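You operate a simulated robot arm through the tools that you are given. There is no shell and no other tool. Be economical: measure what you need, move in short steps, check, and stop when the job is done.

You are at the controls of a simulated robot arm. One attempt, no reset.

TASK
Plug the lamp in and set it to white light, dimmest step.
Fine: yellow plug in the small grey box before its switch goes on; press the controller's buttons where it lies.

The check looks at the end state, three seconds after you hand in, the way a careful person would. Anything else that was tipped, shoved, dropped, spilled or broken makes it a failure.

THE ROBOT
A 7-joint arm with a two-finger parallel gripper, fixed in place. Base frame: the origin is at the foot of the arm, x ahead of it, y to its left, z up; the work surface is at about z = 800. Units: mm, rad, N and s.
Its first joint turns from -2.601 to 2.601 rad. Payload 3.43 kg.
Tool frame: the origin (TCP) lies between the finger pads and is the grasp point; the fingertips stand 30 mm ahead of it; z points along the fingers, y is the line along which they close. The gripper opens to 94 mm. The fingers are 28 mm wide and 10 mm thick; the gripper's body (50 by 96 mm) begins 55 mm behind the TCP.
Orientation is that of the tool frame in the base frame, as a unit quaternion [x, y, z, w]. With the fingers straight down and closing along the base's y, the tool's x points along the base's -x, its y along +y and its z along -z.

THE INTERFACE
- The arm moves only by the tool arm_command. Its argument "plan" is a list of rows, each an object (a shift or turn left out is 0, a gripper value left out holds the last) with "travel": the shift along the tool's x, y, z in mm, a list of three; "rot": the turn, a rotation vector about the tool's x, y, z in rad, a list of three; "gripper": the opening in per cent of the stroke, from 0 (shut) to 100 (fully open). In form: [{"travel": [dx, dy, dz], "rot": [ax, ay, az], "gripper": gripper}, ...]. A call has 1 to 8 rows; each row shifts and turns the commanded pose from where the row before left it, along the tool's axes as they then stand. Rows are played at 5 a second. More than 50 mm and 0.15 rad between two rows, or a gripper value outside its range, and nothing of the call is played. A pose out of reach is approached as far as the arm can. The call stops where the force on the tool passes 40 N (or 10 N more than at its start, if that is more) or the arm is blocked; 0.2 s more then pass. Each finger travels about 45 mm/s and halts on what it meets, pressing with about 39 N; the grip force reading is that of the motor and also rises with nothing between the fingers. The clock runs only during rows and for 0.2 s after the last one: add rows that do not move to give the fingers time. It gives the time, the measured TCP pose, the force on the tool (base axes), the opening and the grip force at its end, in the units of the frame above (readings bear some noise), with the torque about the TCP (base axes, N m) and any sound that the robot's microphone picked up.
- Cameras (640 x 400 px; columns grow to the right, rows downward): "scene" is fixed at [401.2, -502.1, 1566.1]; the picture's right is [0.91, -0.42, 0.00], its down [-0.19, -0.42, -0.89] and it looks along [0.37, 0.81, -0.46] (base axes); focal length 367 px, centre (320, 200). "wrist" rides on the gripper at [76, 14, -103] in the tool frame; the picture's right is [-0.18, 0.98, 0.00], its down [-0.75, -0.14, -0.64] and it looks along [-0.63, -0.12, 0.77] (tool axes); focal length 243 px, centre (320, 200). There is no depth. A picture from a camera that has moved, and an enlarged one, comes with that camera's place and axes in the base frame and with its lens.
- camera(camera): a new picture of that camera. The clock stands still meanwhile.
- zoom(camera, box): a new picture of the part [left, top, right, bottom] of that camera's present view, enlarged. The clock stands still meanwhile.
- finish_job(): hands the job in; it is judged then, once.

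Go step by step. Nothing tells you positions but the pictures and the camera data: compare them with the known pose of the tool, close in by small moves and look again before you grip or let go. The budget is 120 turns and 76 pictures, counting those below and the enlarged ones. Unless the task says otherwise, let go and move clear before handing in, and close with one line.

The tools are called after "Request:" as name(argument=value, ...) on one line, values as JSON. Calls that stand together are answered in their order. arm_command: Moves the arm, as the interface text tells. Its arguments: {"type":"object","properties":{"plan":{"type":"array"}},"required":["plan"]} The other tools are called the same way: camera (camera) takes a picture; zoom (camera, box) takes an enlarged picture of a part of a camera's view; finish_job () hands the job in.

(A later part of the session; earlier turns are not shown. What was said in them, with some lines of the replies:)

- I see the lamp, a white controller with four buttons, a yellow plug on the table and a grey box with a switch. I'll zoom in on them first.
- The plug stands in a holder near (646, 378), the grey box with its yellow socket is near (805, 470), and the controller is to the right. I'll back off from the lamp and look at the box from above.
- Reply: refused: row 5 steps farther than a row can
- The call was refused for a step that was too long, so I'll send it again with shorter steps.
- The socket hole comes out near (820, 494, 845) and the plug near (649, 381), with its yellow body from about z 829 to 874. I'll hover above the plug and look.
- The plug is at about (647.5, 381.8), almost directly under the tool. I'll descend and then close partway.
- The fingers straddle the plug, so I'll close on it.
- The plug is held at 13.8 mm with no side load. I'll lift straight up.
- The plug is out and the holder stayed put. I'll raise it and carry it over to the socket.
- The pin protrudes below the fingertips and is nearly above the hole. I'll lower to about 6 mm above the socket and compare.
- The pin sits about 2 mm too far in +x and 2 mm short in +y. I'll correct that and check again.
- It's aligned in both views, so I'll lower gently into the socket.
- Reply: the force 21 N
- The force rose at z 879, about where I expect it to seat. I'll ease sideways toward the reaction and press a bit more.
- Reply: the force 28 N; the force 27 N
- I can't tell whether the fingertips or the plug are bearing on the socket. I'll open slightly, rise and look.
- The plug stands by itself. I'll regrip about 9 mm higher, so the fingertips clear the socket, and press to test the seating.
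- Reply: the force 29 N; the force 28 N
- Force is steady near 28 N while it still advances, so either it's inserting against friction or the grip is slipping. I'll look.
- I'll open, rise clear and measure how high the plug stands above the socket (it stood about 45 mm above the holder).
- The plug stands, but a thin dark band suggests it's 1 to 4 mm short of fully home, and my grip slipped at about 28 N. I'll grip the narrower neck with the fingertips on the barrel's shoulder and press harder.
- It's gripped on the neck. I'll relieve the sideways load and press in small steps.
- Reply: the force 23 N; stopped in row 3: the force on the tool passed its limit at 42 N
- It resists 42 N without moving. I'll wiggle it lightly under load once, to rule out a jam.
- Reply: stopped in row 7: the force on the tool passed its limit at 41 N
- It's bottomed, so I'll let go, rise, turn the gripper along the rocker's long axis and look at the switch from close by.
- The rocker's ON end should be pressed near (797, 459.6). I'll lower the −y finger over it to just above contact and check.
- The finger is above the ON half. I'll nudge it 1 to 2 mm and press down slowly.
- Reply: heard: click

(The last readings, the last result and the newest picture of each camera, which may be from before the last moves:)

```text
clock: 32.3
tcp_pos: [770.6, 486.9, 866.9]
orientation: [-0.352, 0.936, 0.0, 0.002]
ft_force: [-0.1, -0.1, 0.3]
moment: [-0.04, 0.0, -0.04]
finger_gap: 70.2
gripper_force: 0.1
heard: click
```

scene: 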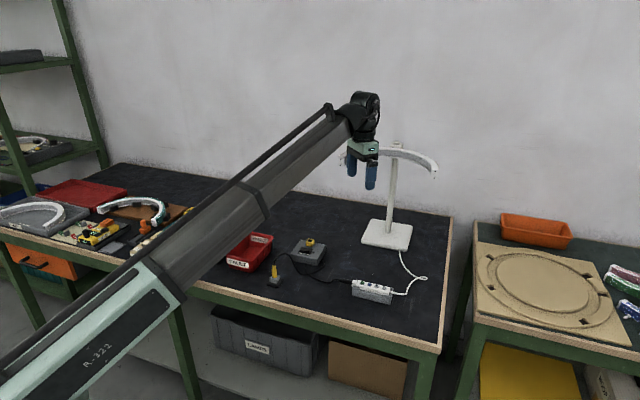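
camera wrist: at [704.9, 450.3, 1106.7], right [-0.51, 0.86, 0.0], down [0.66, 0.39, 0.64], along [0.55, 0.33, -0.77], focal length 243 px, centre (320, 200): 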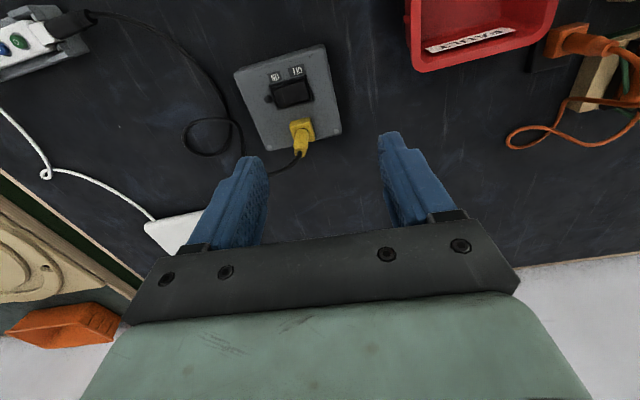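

A click was heard. I'll look for the switch and any indicator.

Request:
arm_command(plan=[{"travel": [0, 0, -30]}, {"travel": [0, 0, -40]}, {"travel": [0, 0, -40]}, {}])

Request:
zoom(camera="scene", box=[285, 210, 425, 310])

Request:
camera(camera="scene")

```text
clock: 33.3
tcp_pos: [769.6, 485.4, 979.1]
orientation: [-0.352, 0.936, 0.0, 0.001]
ft_force: [-0.1, -0.2, -0.1]
moment: [0.01, -0.01, 0.0]
finger_gap: 70.0
gripper_force: 0.1
```

```text
4.00 times, centred on (355, 260) of scene
camera zoom: at [401.2, -502.1, 1566.1], right [0.91, -0.42, 0.0], down [-0.19, -0.42, -0.89], along [0.37, 0.81, -0.46], focal length 1468 px, centre (180, -40)
```

zoom: 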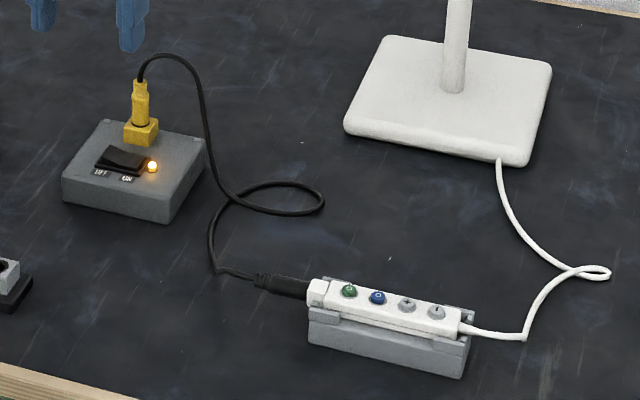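

```text
28 pictures are left
```

scene: 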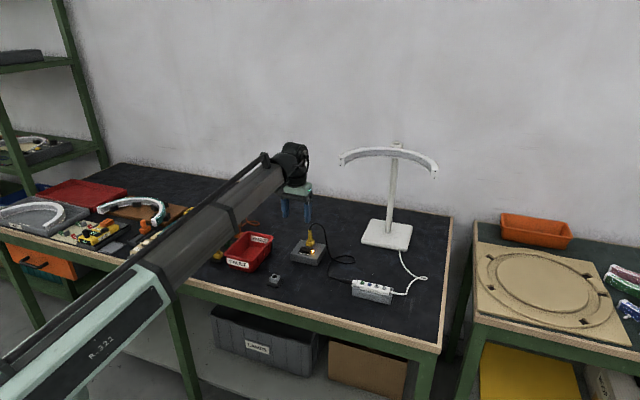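

The box's indicator is lit, so it's powered. The controller's buttons run from green near (875, 229) to minus near (921, 182), about 22 mm apart with tops near z 842. I'll go over the green (power) button with the +y finger, gripper fully open.

Request:
arm_command(plan=[{"rot": [0, 0, -0.07], "gripper": 100}, {"travel": [15.5, -43.9, 0]}, {"travel": [15.5, -43.9, 0]}, {"travel": [15.5, -43.9, 0]}, {"travel": [15.5, -43.9, 0]}, {"travel": [15.5, -43.9, 0]}, {"travel": [15.5, -43.9, 0]}, {"travel": [15.5, -43.9, 0]}])

Request:
arm_command(plan=[{"travel": [0, 0, 30]}, {"travel": [0, 0, 30]}, {"travel": [0, 0, 20]}, {}])

Request:
camera(camera="wrist")

```text
clock: 35.1
tcp_pos: [912.9, 191.4, 976.8]
orientation: [-0.385, 0.923, 0.0, 0.002]
ft_force: [-0.7, -0.4, -0.2]
moment: [-0.02, 0.03, -0.04]
finger_gap: 93.9
gripper_force: 0.0
```

```text
clock: 36.1
tcp_pos: [912.6, 193.2, 897.6]
orientation: [-0.385, 0.923, 0.001, 0.002]
ft_force: [0.0, 0.5, -0.7]
moment: [-0.01, 0.01, 0.02]
finger_gap: 94.1
gripper_force: 0.0
```

```text
27 pictures are left
camera wrist: at [848.3, 148.4, 998.0], right [-0.57, 0.82, 0.0], down [0.63, 0.43, 0.64], along [0.53, 0.37, -0.76], focal length 243 px, centre (320, 200)
```

wrist: 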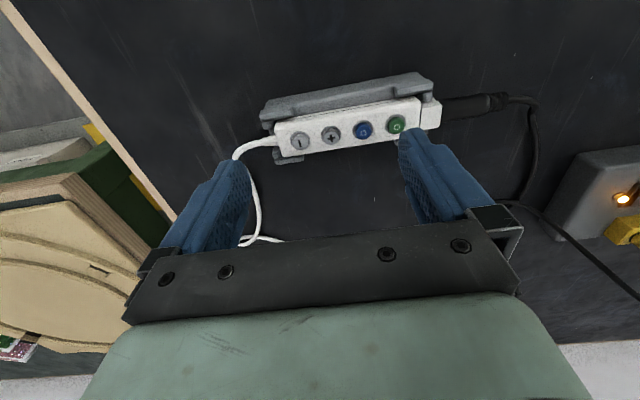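

The projected landing point falls on the green button. I'll descend to near contact in small steps.

Request:
arm_command(plan=[{"travel": [1.5, 0.5, 10]}, {"travel": [0, 0, 10]}, {"travel": [0, 0, 2]}, {"travel": [0, 0, 2]}, {"travel": [0, 0, 1]}, {}])

```text
clock: 37.5
tcp_pos: [911.7, 193.1, 872.5]
orientation: [-0.385, 0.923, 0.0, 0.002]
ft_force: [-0.4, -0.7, 2.3]
moment: [0.07, 0.06, 0.05]
finger_gap: 93.8
gripper_force: 0.0
heard: click
```

Another click, with slight contact force. I'll rise and look at the lamp.

Request:
arm_command(plan=[{"travel": [0, 0, -15]}, {"travel": [0, 0, -15]}, {}])

Request:
zoom(camera="scene", box=[290, 120, 470, 310])

```text
clock: 38.3
tcp_pos: [910.4, 191.9, 903.4]
orientation: [-0.385, 0.923, 0.001, 0.002]
ft_force: [0.0, 0.5, 0.8]
moment: [0.01, 0.01, 0.02]
finger_gap: 94.1
gripper_force: 0.0
```

```text
2.11 times, centred on (380, 215) of scene
camera zoom: at [401.2, -502.1, 1566.1], right [0.91, -0.42, 0.0], down [-0.19, -0.42, -0.89], along [0.37, 0.81, -0.46], focal length 773 px, centre (194, 168)
```

zoom: 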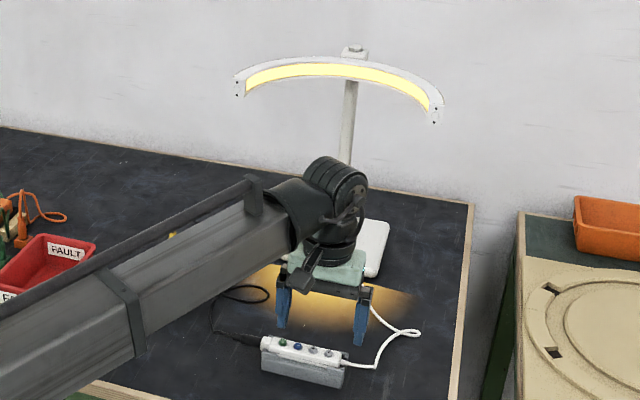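

The lamp is on in warm yellow. Next is the blue colour button, 21.8 mm further along.

Request:
arm_command(plan=[{"travel": [0, -21.8, 0]}, {}, {}])

Request:
camera(camera="wrist")

```text
clock: 39.1
tcp_pos: [926.0, 177.0, 902.8]
orientation: [-0.385, 0.923, 0.001, 0.002]
ft_force: [-0.1, 0.6, -0.4]
moment: [-0.01, -0.03, 0.0]
finger_gap: 93.9
gripper_force: 0.1
```

```text
25 pictures are left
camera wrist: at [861.9, 132.7, 1003.7], right [-0.57, 0.82, 0.0], down [0.63, 0.43, 0.64], along [0.53, 0.37, -0.76], focal length 243 px, centre (320, 200)
```

wrist: 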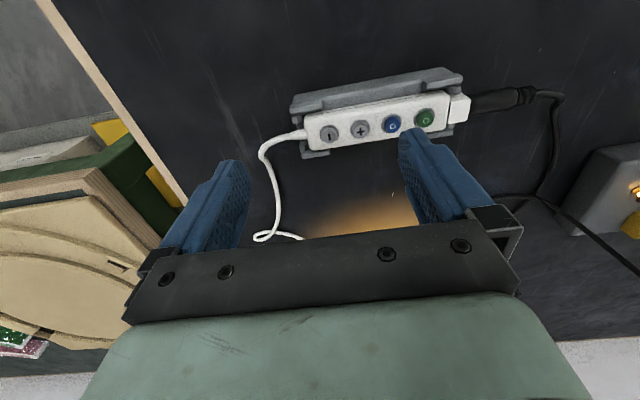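

Request:
arm_command(plan=[{"travel": [0, 0, 13]}, {"travel": [0, 0, 12]}, {"travel": [0, 0, 2]}, {"travel": [0, 0, 2]}, {"travel": [0, 0, 1.5]}, {"travel": [0, 0, -15]}, {"travel": [0, 0, -15]}, {}])

Request:
zoom(camera="scene", box=[290, 120, 470, 310])

```text
clock: 40.9
tcp_pos: [925.5, 176.2, 901.2]
orientation: [-0.384, 0.923, 0.0, 0.002]
ft_force: [0.3, -0.5, 0.1]
moment: [0.02, 0.01, -0.02]
finger_gap: 93.8
gripper_force: 0.1
heard: click
```

```text
2.11 times, centred on (380, 215) of scene
camera zoom: at [401.2, -502.1, 1566.1], right [0.91, -0.42, 0.0], down [-0.19, -0.42, -0.89], along [0.37, 0.81, -0.46], focal length 773 px, centre (194, 168)
```

zoom: 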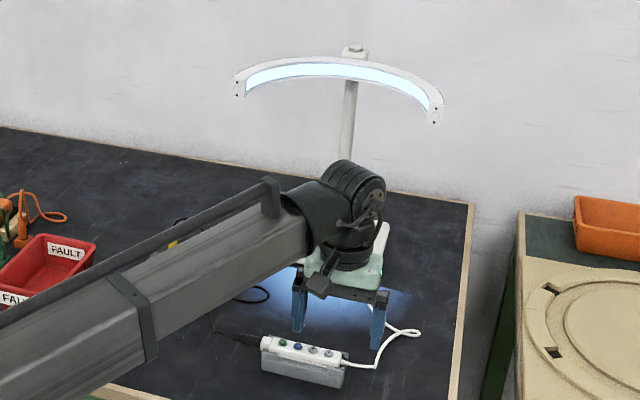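

It's now a cool, bluish light. I'll cycle again to see whether a plainer white exists.

Request:
arm_command(plan=[{"travel": [0, 0, 13]}, {"travel": [0, 0, 12]}, {"travel": [0, 0, 2]}, {"travel": [0, 0, 2]}, {"travel": [0, 0, 1]}, {"travel": [0, 0, -15]}, {"travel": [0, 0, -15]}, {}])

Request:
zoom(camera="scene", box=[290, 120, 470, 310])

```text
clock: 42.7
tcp_pos: [926.4, 176.4, 901.3]
orientation: [-0.385, 0.923, 0.0, 0.001]
ft_force: [-0.2, 0.4, 0.2]
moment: [-0.01, 0.0, -0.04]
finger_gap: 94.2
gripper_force: 0.0
heard: click
```

```text
2.11 times, centred on (380, 215) of scene
camera zoom: at [401.2, -502.1, 1566.1], right [0.91, -0.42, 0.0], down [-0.19, -0.42, -0.89], along [0.37, 0.81, -0.46], focal length 773 px, centre (194, 168)
```

zoom: 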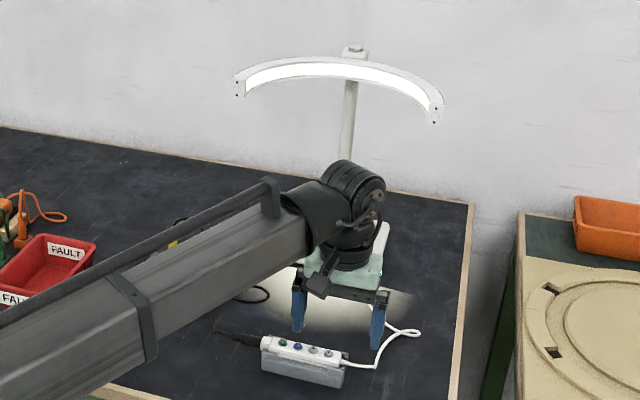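

That's plain white. Next is the minus button, 43.6 mm further along.

Request:
arm_command(plan=[{"travel": [0, -22, 0]}, {"travel": [0, -21.6, 0]}, {}, {}])

Request:
camera(camera="wrist")

```text
clock: 43.7
tcp_pos: [957.4, 145.5, 903.6]
orientation: [-0.385, 0.923, 0.0, 0.001]
ft_force: [0.6, -0.3, -0.4]
moment: [0.01, 0.02, 0.01]
finger_gap: 93.7
gripper_force: 0.1
```

```text
22 pictures are left
camera wrist: at [892.5, 101.2, 1004.9], right [-0.57, 0.82, 0.0], down [0.63, 0.43, 0.64], along [0.53, 0.37, -0.76], focal length 243 px, centre (320, 200)
```

wrist: 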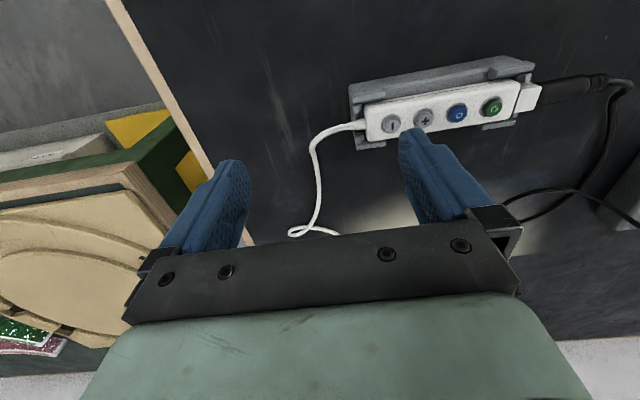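

Well aligned. I'll press minus once and look.

Request:
arm_command(plan=[{"travel": [0, 0, 13]}, {"travel": [0, 0, 13]}, {"travel": [0, 0, 2]}, {"travel": [0, 0, 2]}, {"travel": [0, 0, 1]}, {"travel": [0, 0, -10]}, {}])

Request:
zoom(camera="scene", box=[290, 120, 470, 310])

```text
clock: 45.3
tcp_pos: [958.1, 144.6, 881.0]
orientation: [-0.385, 0.923, 0.0, 0.002]
ft_force: [0.5, 0.3, 0.0]
moment: [0.02, 0.01, 0.0]
finger_gap: 94.1
gripper_force: 0.1
heard: click
```

```text
2.11 times, centred on (380, 215) of scene
camera zoom: at [401.2, -502.1, 1566.1], right [0.91, -0.42, 0.0], down [-0.19, -0.42, -0.89], along [0.37, 0.81, -0.46], focal length 773 px, centre (194, 168)
```

zoom: 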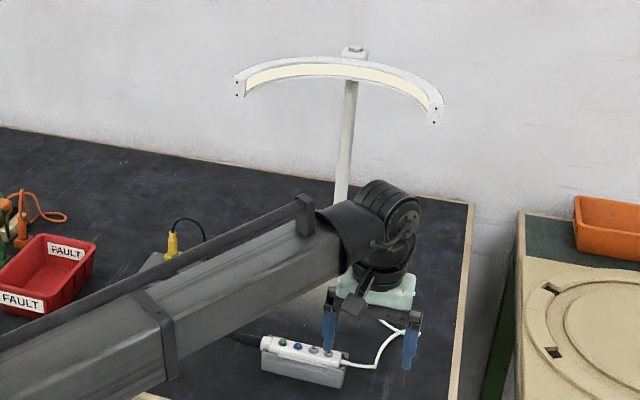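

It's dimmer. I'll press again.

Request:
arm_command(plan=[{"travel": [0, 0, 6]}, {"travel": [0, 0, 2]}, {"travel": [0, 0, 2]}, {"travel": [0, 0, -10]}, {}])

Request:
zoom(camera="scene", box=[290, 120, 470, 310])

```text
clock: 46.5
tcp_pos: [958.4, 146.2, 880.1]
orientation: [-0.385, 0.923, 0.0, 0.002]
ft_force: [-0.3, 0.0, -0.5]
moment: [-0.05, 0.04, 0.0]
finger_gap: 93.8
gripper_force: 0.0
heard: click
```

```text
2.11 times, centred on (380, 215) of scene
camera zoom: at [401.2, -502.1, 1566.1], right [0.91, -0.42, 0.0], down [-0.19, -0.42, -0.89], along [0.37, 0.81, -0.46], focal length 773 px, centre (194, 168)
```

zoom: 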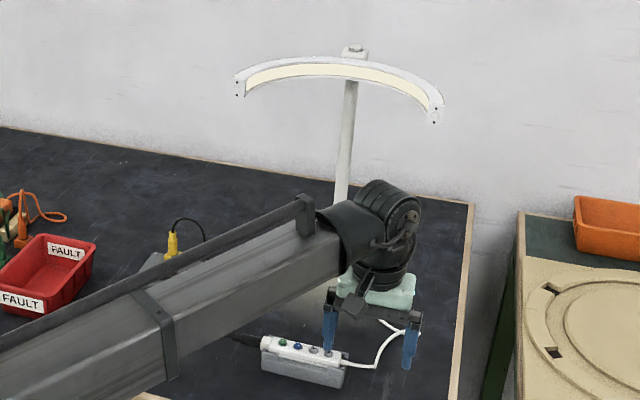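

There's little visible change. I'll press a few more times to be sure it's at the bottom.

Request:
arm_command(plan=[{"travel": [0, 0, 6]}, {"travel": [0, 0, 2]}, {"travel": [0, 0, 2]}, {"travel": [0, 0, -10]}, {}])

Request:
zoom(camera="scene", box=[330, 120, 450, 210])

Request:
arm_command(plan=[{"travel": [0, 0, 6]}, {"travel": [0, 0, 2]}, {"travel": [0, 0, 2]}, {"travel": [0, 0, -10]}, {}])

Request:
zoom(camera="scene", box=[330, 120, 450, 210])

```text
clock: 47.7
tcp_pos: [958.4, 146.9, 882.3]
orientation: [-0.385, 0.923, 0.001, 0.002]
ft_force: [0.3, 1.0, -0.4]
moment: [-0.01, -0.02, 0.0]
finger_gap: 94.1
gripper_force: 0.1
heard: click
```

```text
4.44 times, centred on (390, 165) of scene
camera zoom: at [401.2, -502.1, 1566.1], right [0.91, -0.42, 0.0], down [-0.19, -0.42, -0.89], along [0.37, 0.81, -0.46], focal length 1631 px, centre (9, 356)
```

zoom: 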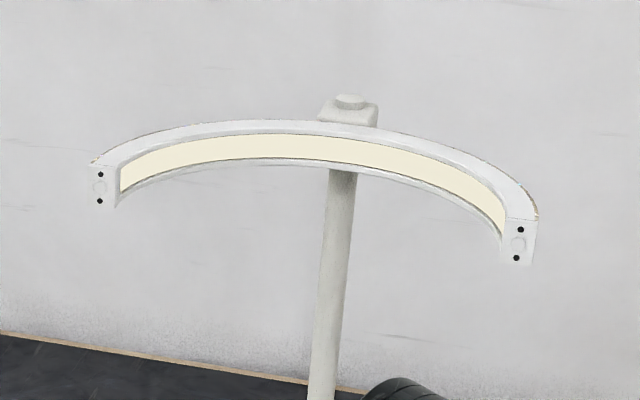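

```text
clock: 48.9
tcp_pos: [957.3, 145.3, 880.7]
orientation: [-0.385, 0.923, 0.001, 0.002]
ft_force: [-0.3, -0.6, -0.3]
moment: [-0.01, 0.01, 0.01]
finger_gap: 94.0
gripper_force: 0.1
heard: click
```

```text
4.44 times, centred on (390, 165) of scene
camera zoom: at [401.2, -502.1, 1566.1], right [0.91, -0.42, 0.0], down [-0.19, -0.42, -0.89], along [0.37, 0.81, -0.46], focal length 1631 px, centre (9, 356)
```

zoom: 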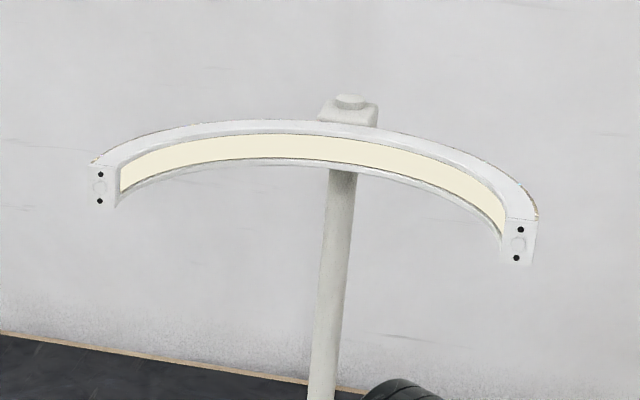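

It looks stable. I'll give it a few extra presses to be certain it's at the bottom step, then look.

Request:
arm_command(plan=[{"travel": [0, 0, 6]}, {"travel": [0, 0, 4]}, {"travel": [0, 0, -8]}, {"travel": [0, 0, 4]}, {"travel": [0, 0, 4]}, {"travel": [0, 0, -8]}, {}])

Request:
arm_command(plan=[{"travel": [0, 0, 4]}, {"travel": [0, 0, 4]}, {"travel": [0, 0, -10]}, {"travel": [0, 0, -30]}, {"travel": [0, 0, -40]}, {"travel": [0, 0, -40]}, {}])

Request:
zoom(camera="scene", box=[330, 120, 450, 210])

Request:
camera(camera="wrist")

```text
clock: 50.5
tcp_pos: [957.3, 147.1, 877.5]
orientation: [-0.385, 0.923, 0.0, 0.001]
ft_force: [0.8, -0.2, 0.6]
moment: [-0.01, 0.02, -0.01]
finger_gap: 94.1
gripper_force: 0.0
heard: click, click
```

```text
clock: 52.1
tcp_pos: [958.8, 146.6, 991.6]
orientation: [-0.385, 0.923, 0.0, 0.001]
ft_force: [-0.9, 1.0, -0.1]
moment: [0.02, -0.04, 0.01]
finger_gap: 94.0
gripper_force: 0.0
heard: click
```

```text
4.44 times, centred on (390, 165) of scene
camera zoom: at [401.2, -502.1, 1566.1], right [0.91, -0.42, 0.0], down [-0.19, -0.42, -0.89], along [0.37, 0.81, -0.46], focal length 1631 px, centre (9, 356)
```

zoom: 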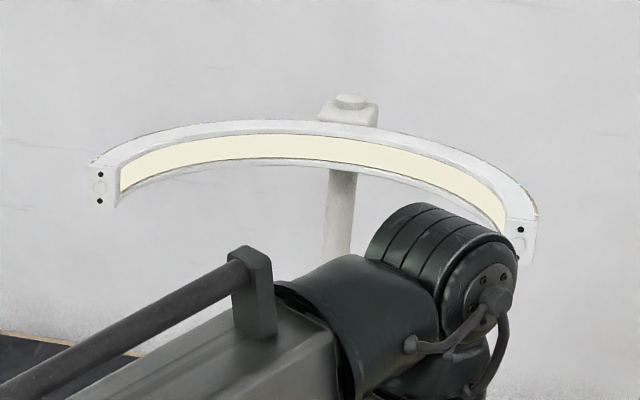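

```text
16 pictures are left
camera wrist: at [894.3, 101.7, 1093.8], right [-0.57, 0.82, 0.0], down [0.63, 0.43, 0.64], along [0.53, 0.37, -0.77], focal length 243 px, centre (320, 200)
```

wrist: 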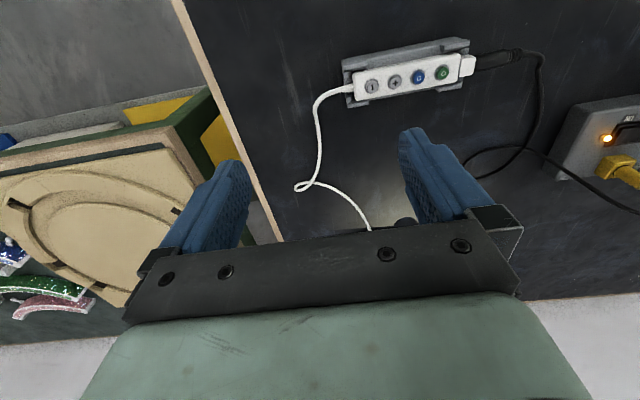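

Request:
camera(camera="scene")

```text
15 pictures are left
```

scene: 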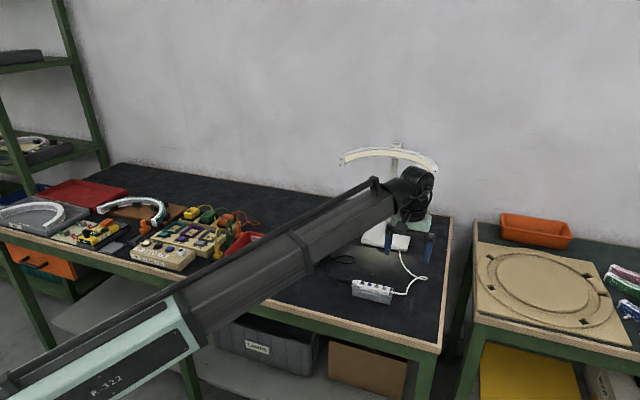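

The gripper is clear and empty, the box's indicator is lit, and the lamp shows dim white. The pictures show nothing else moved, so I'm handing in.

Request:
finish_job()

```text
The job is handed in.
```

The lamp is plugged in through the yellow socket, its box was switched on after that, and it is set to white light at the dimmest step. Further minus presses changed nothing visible.
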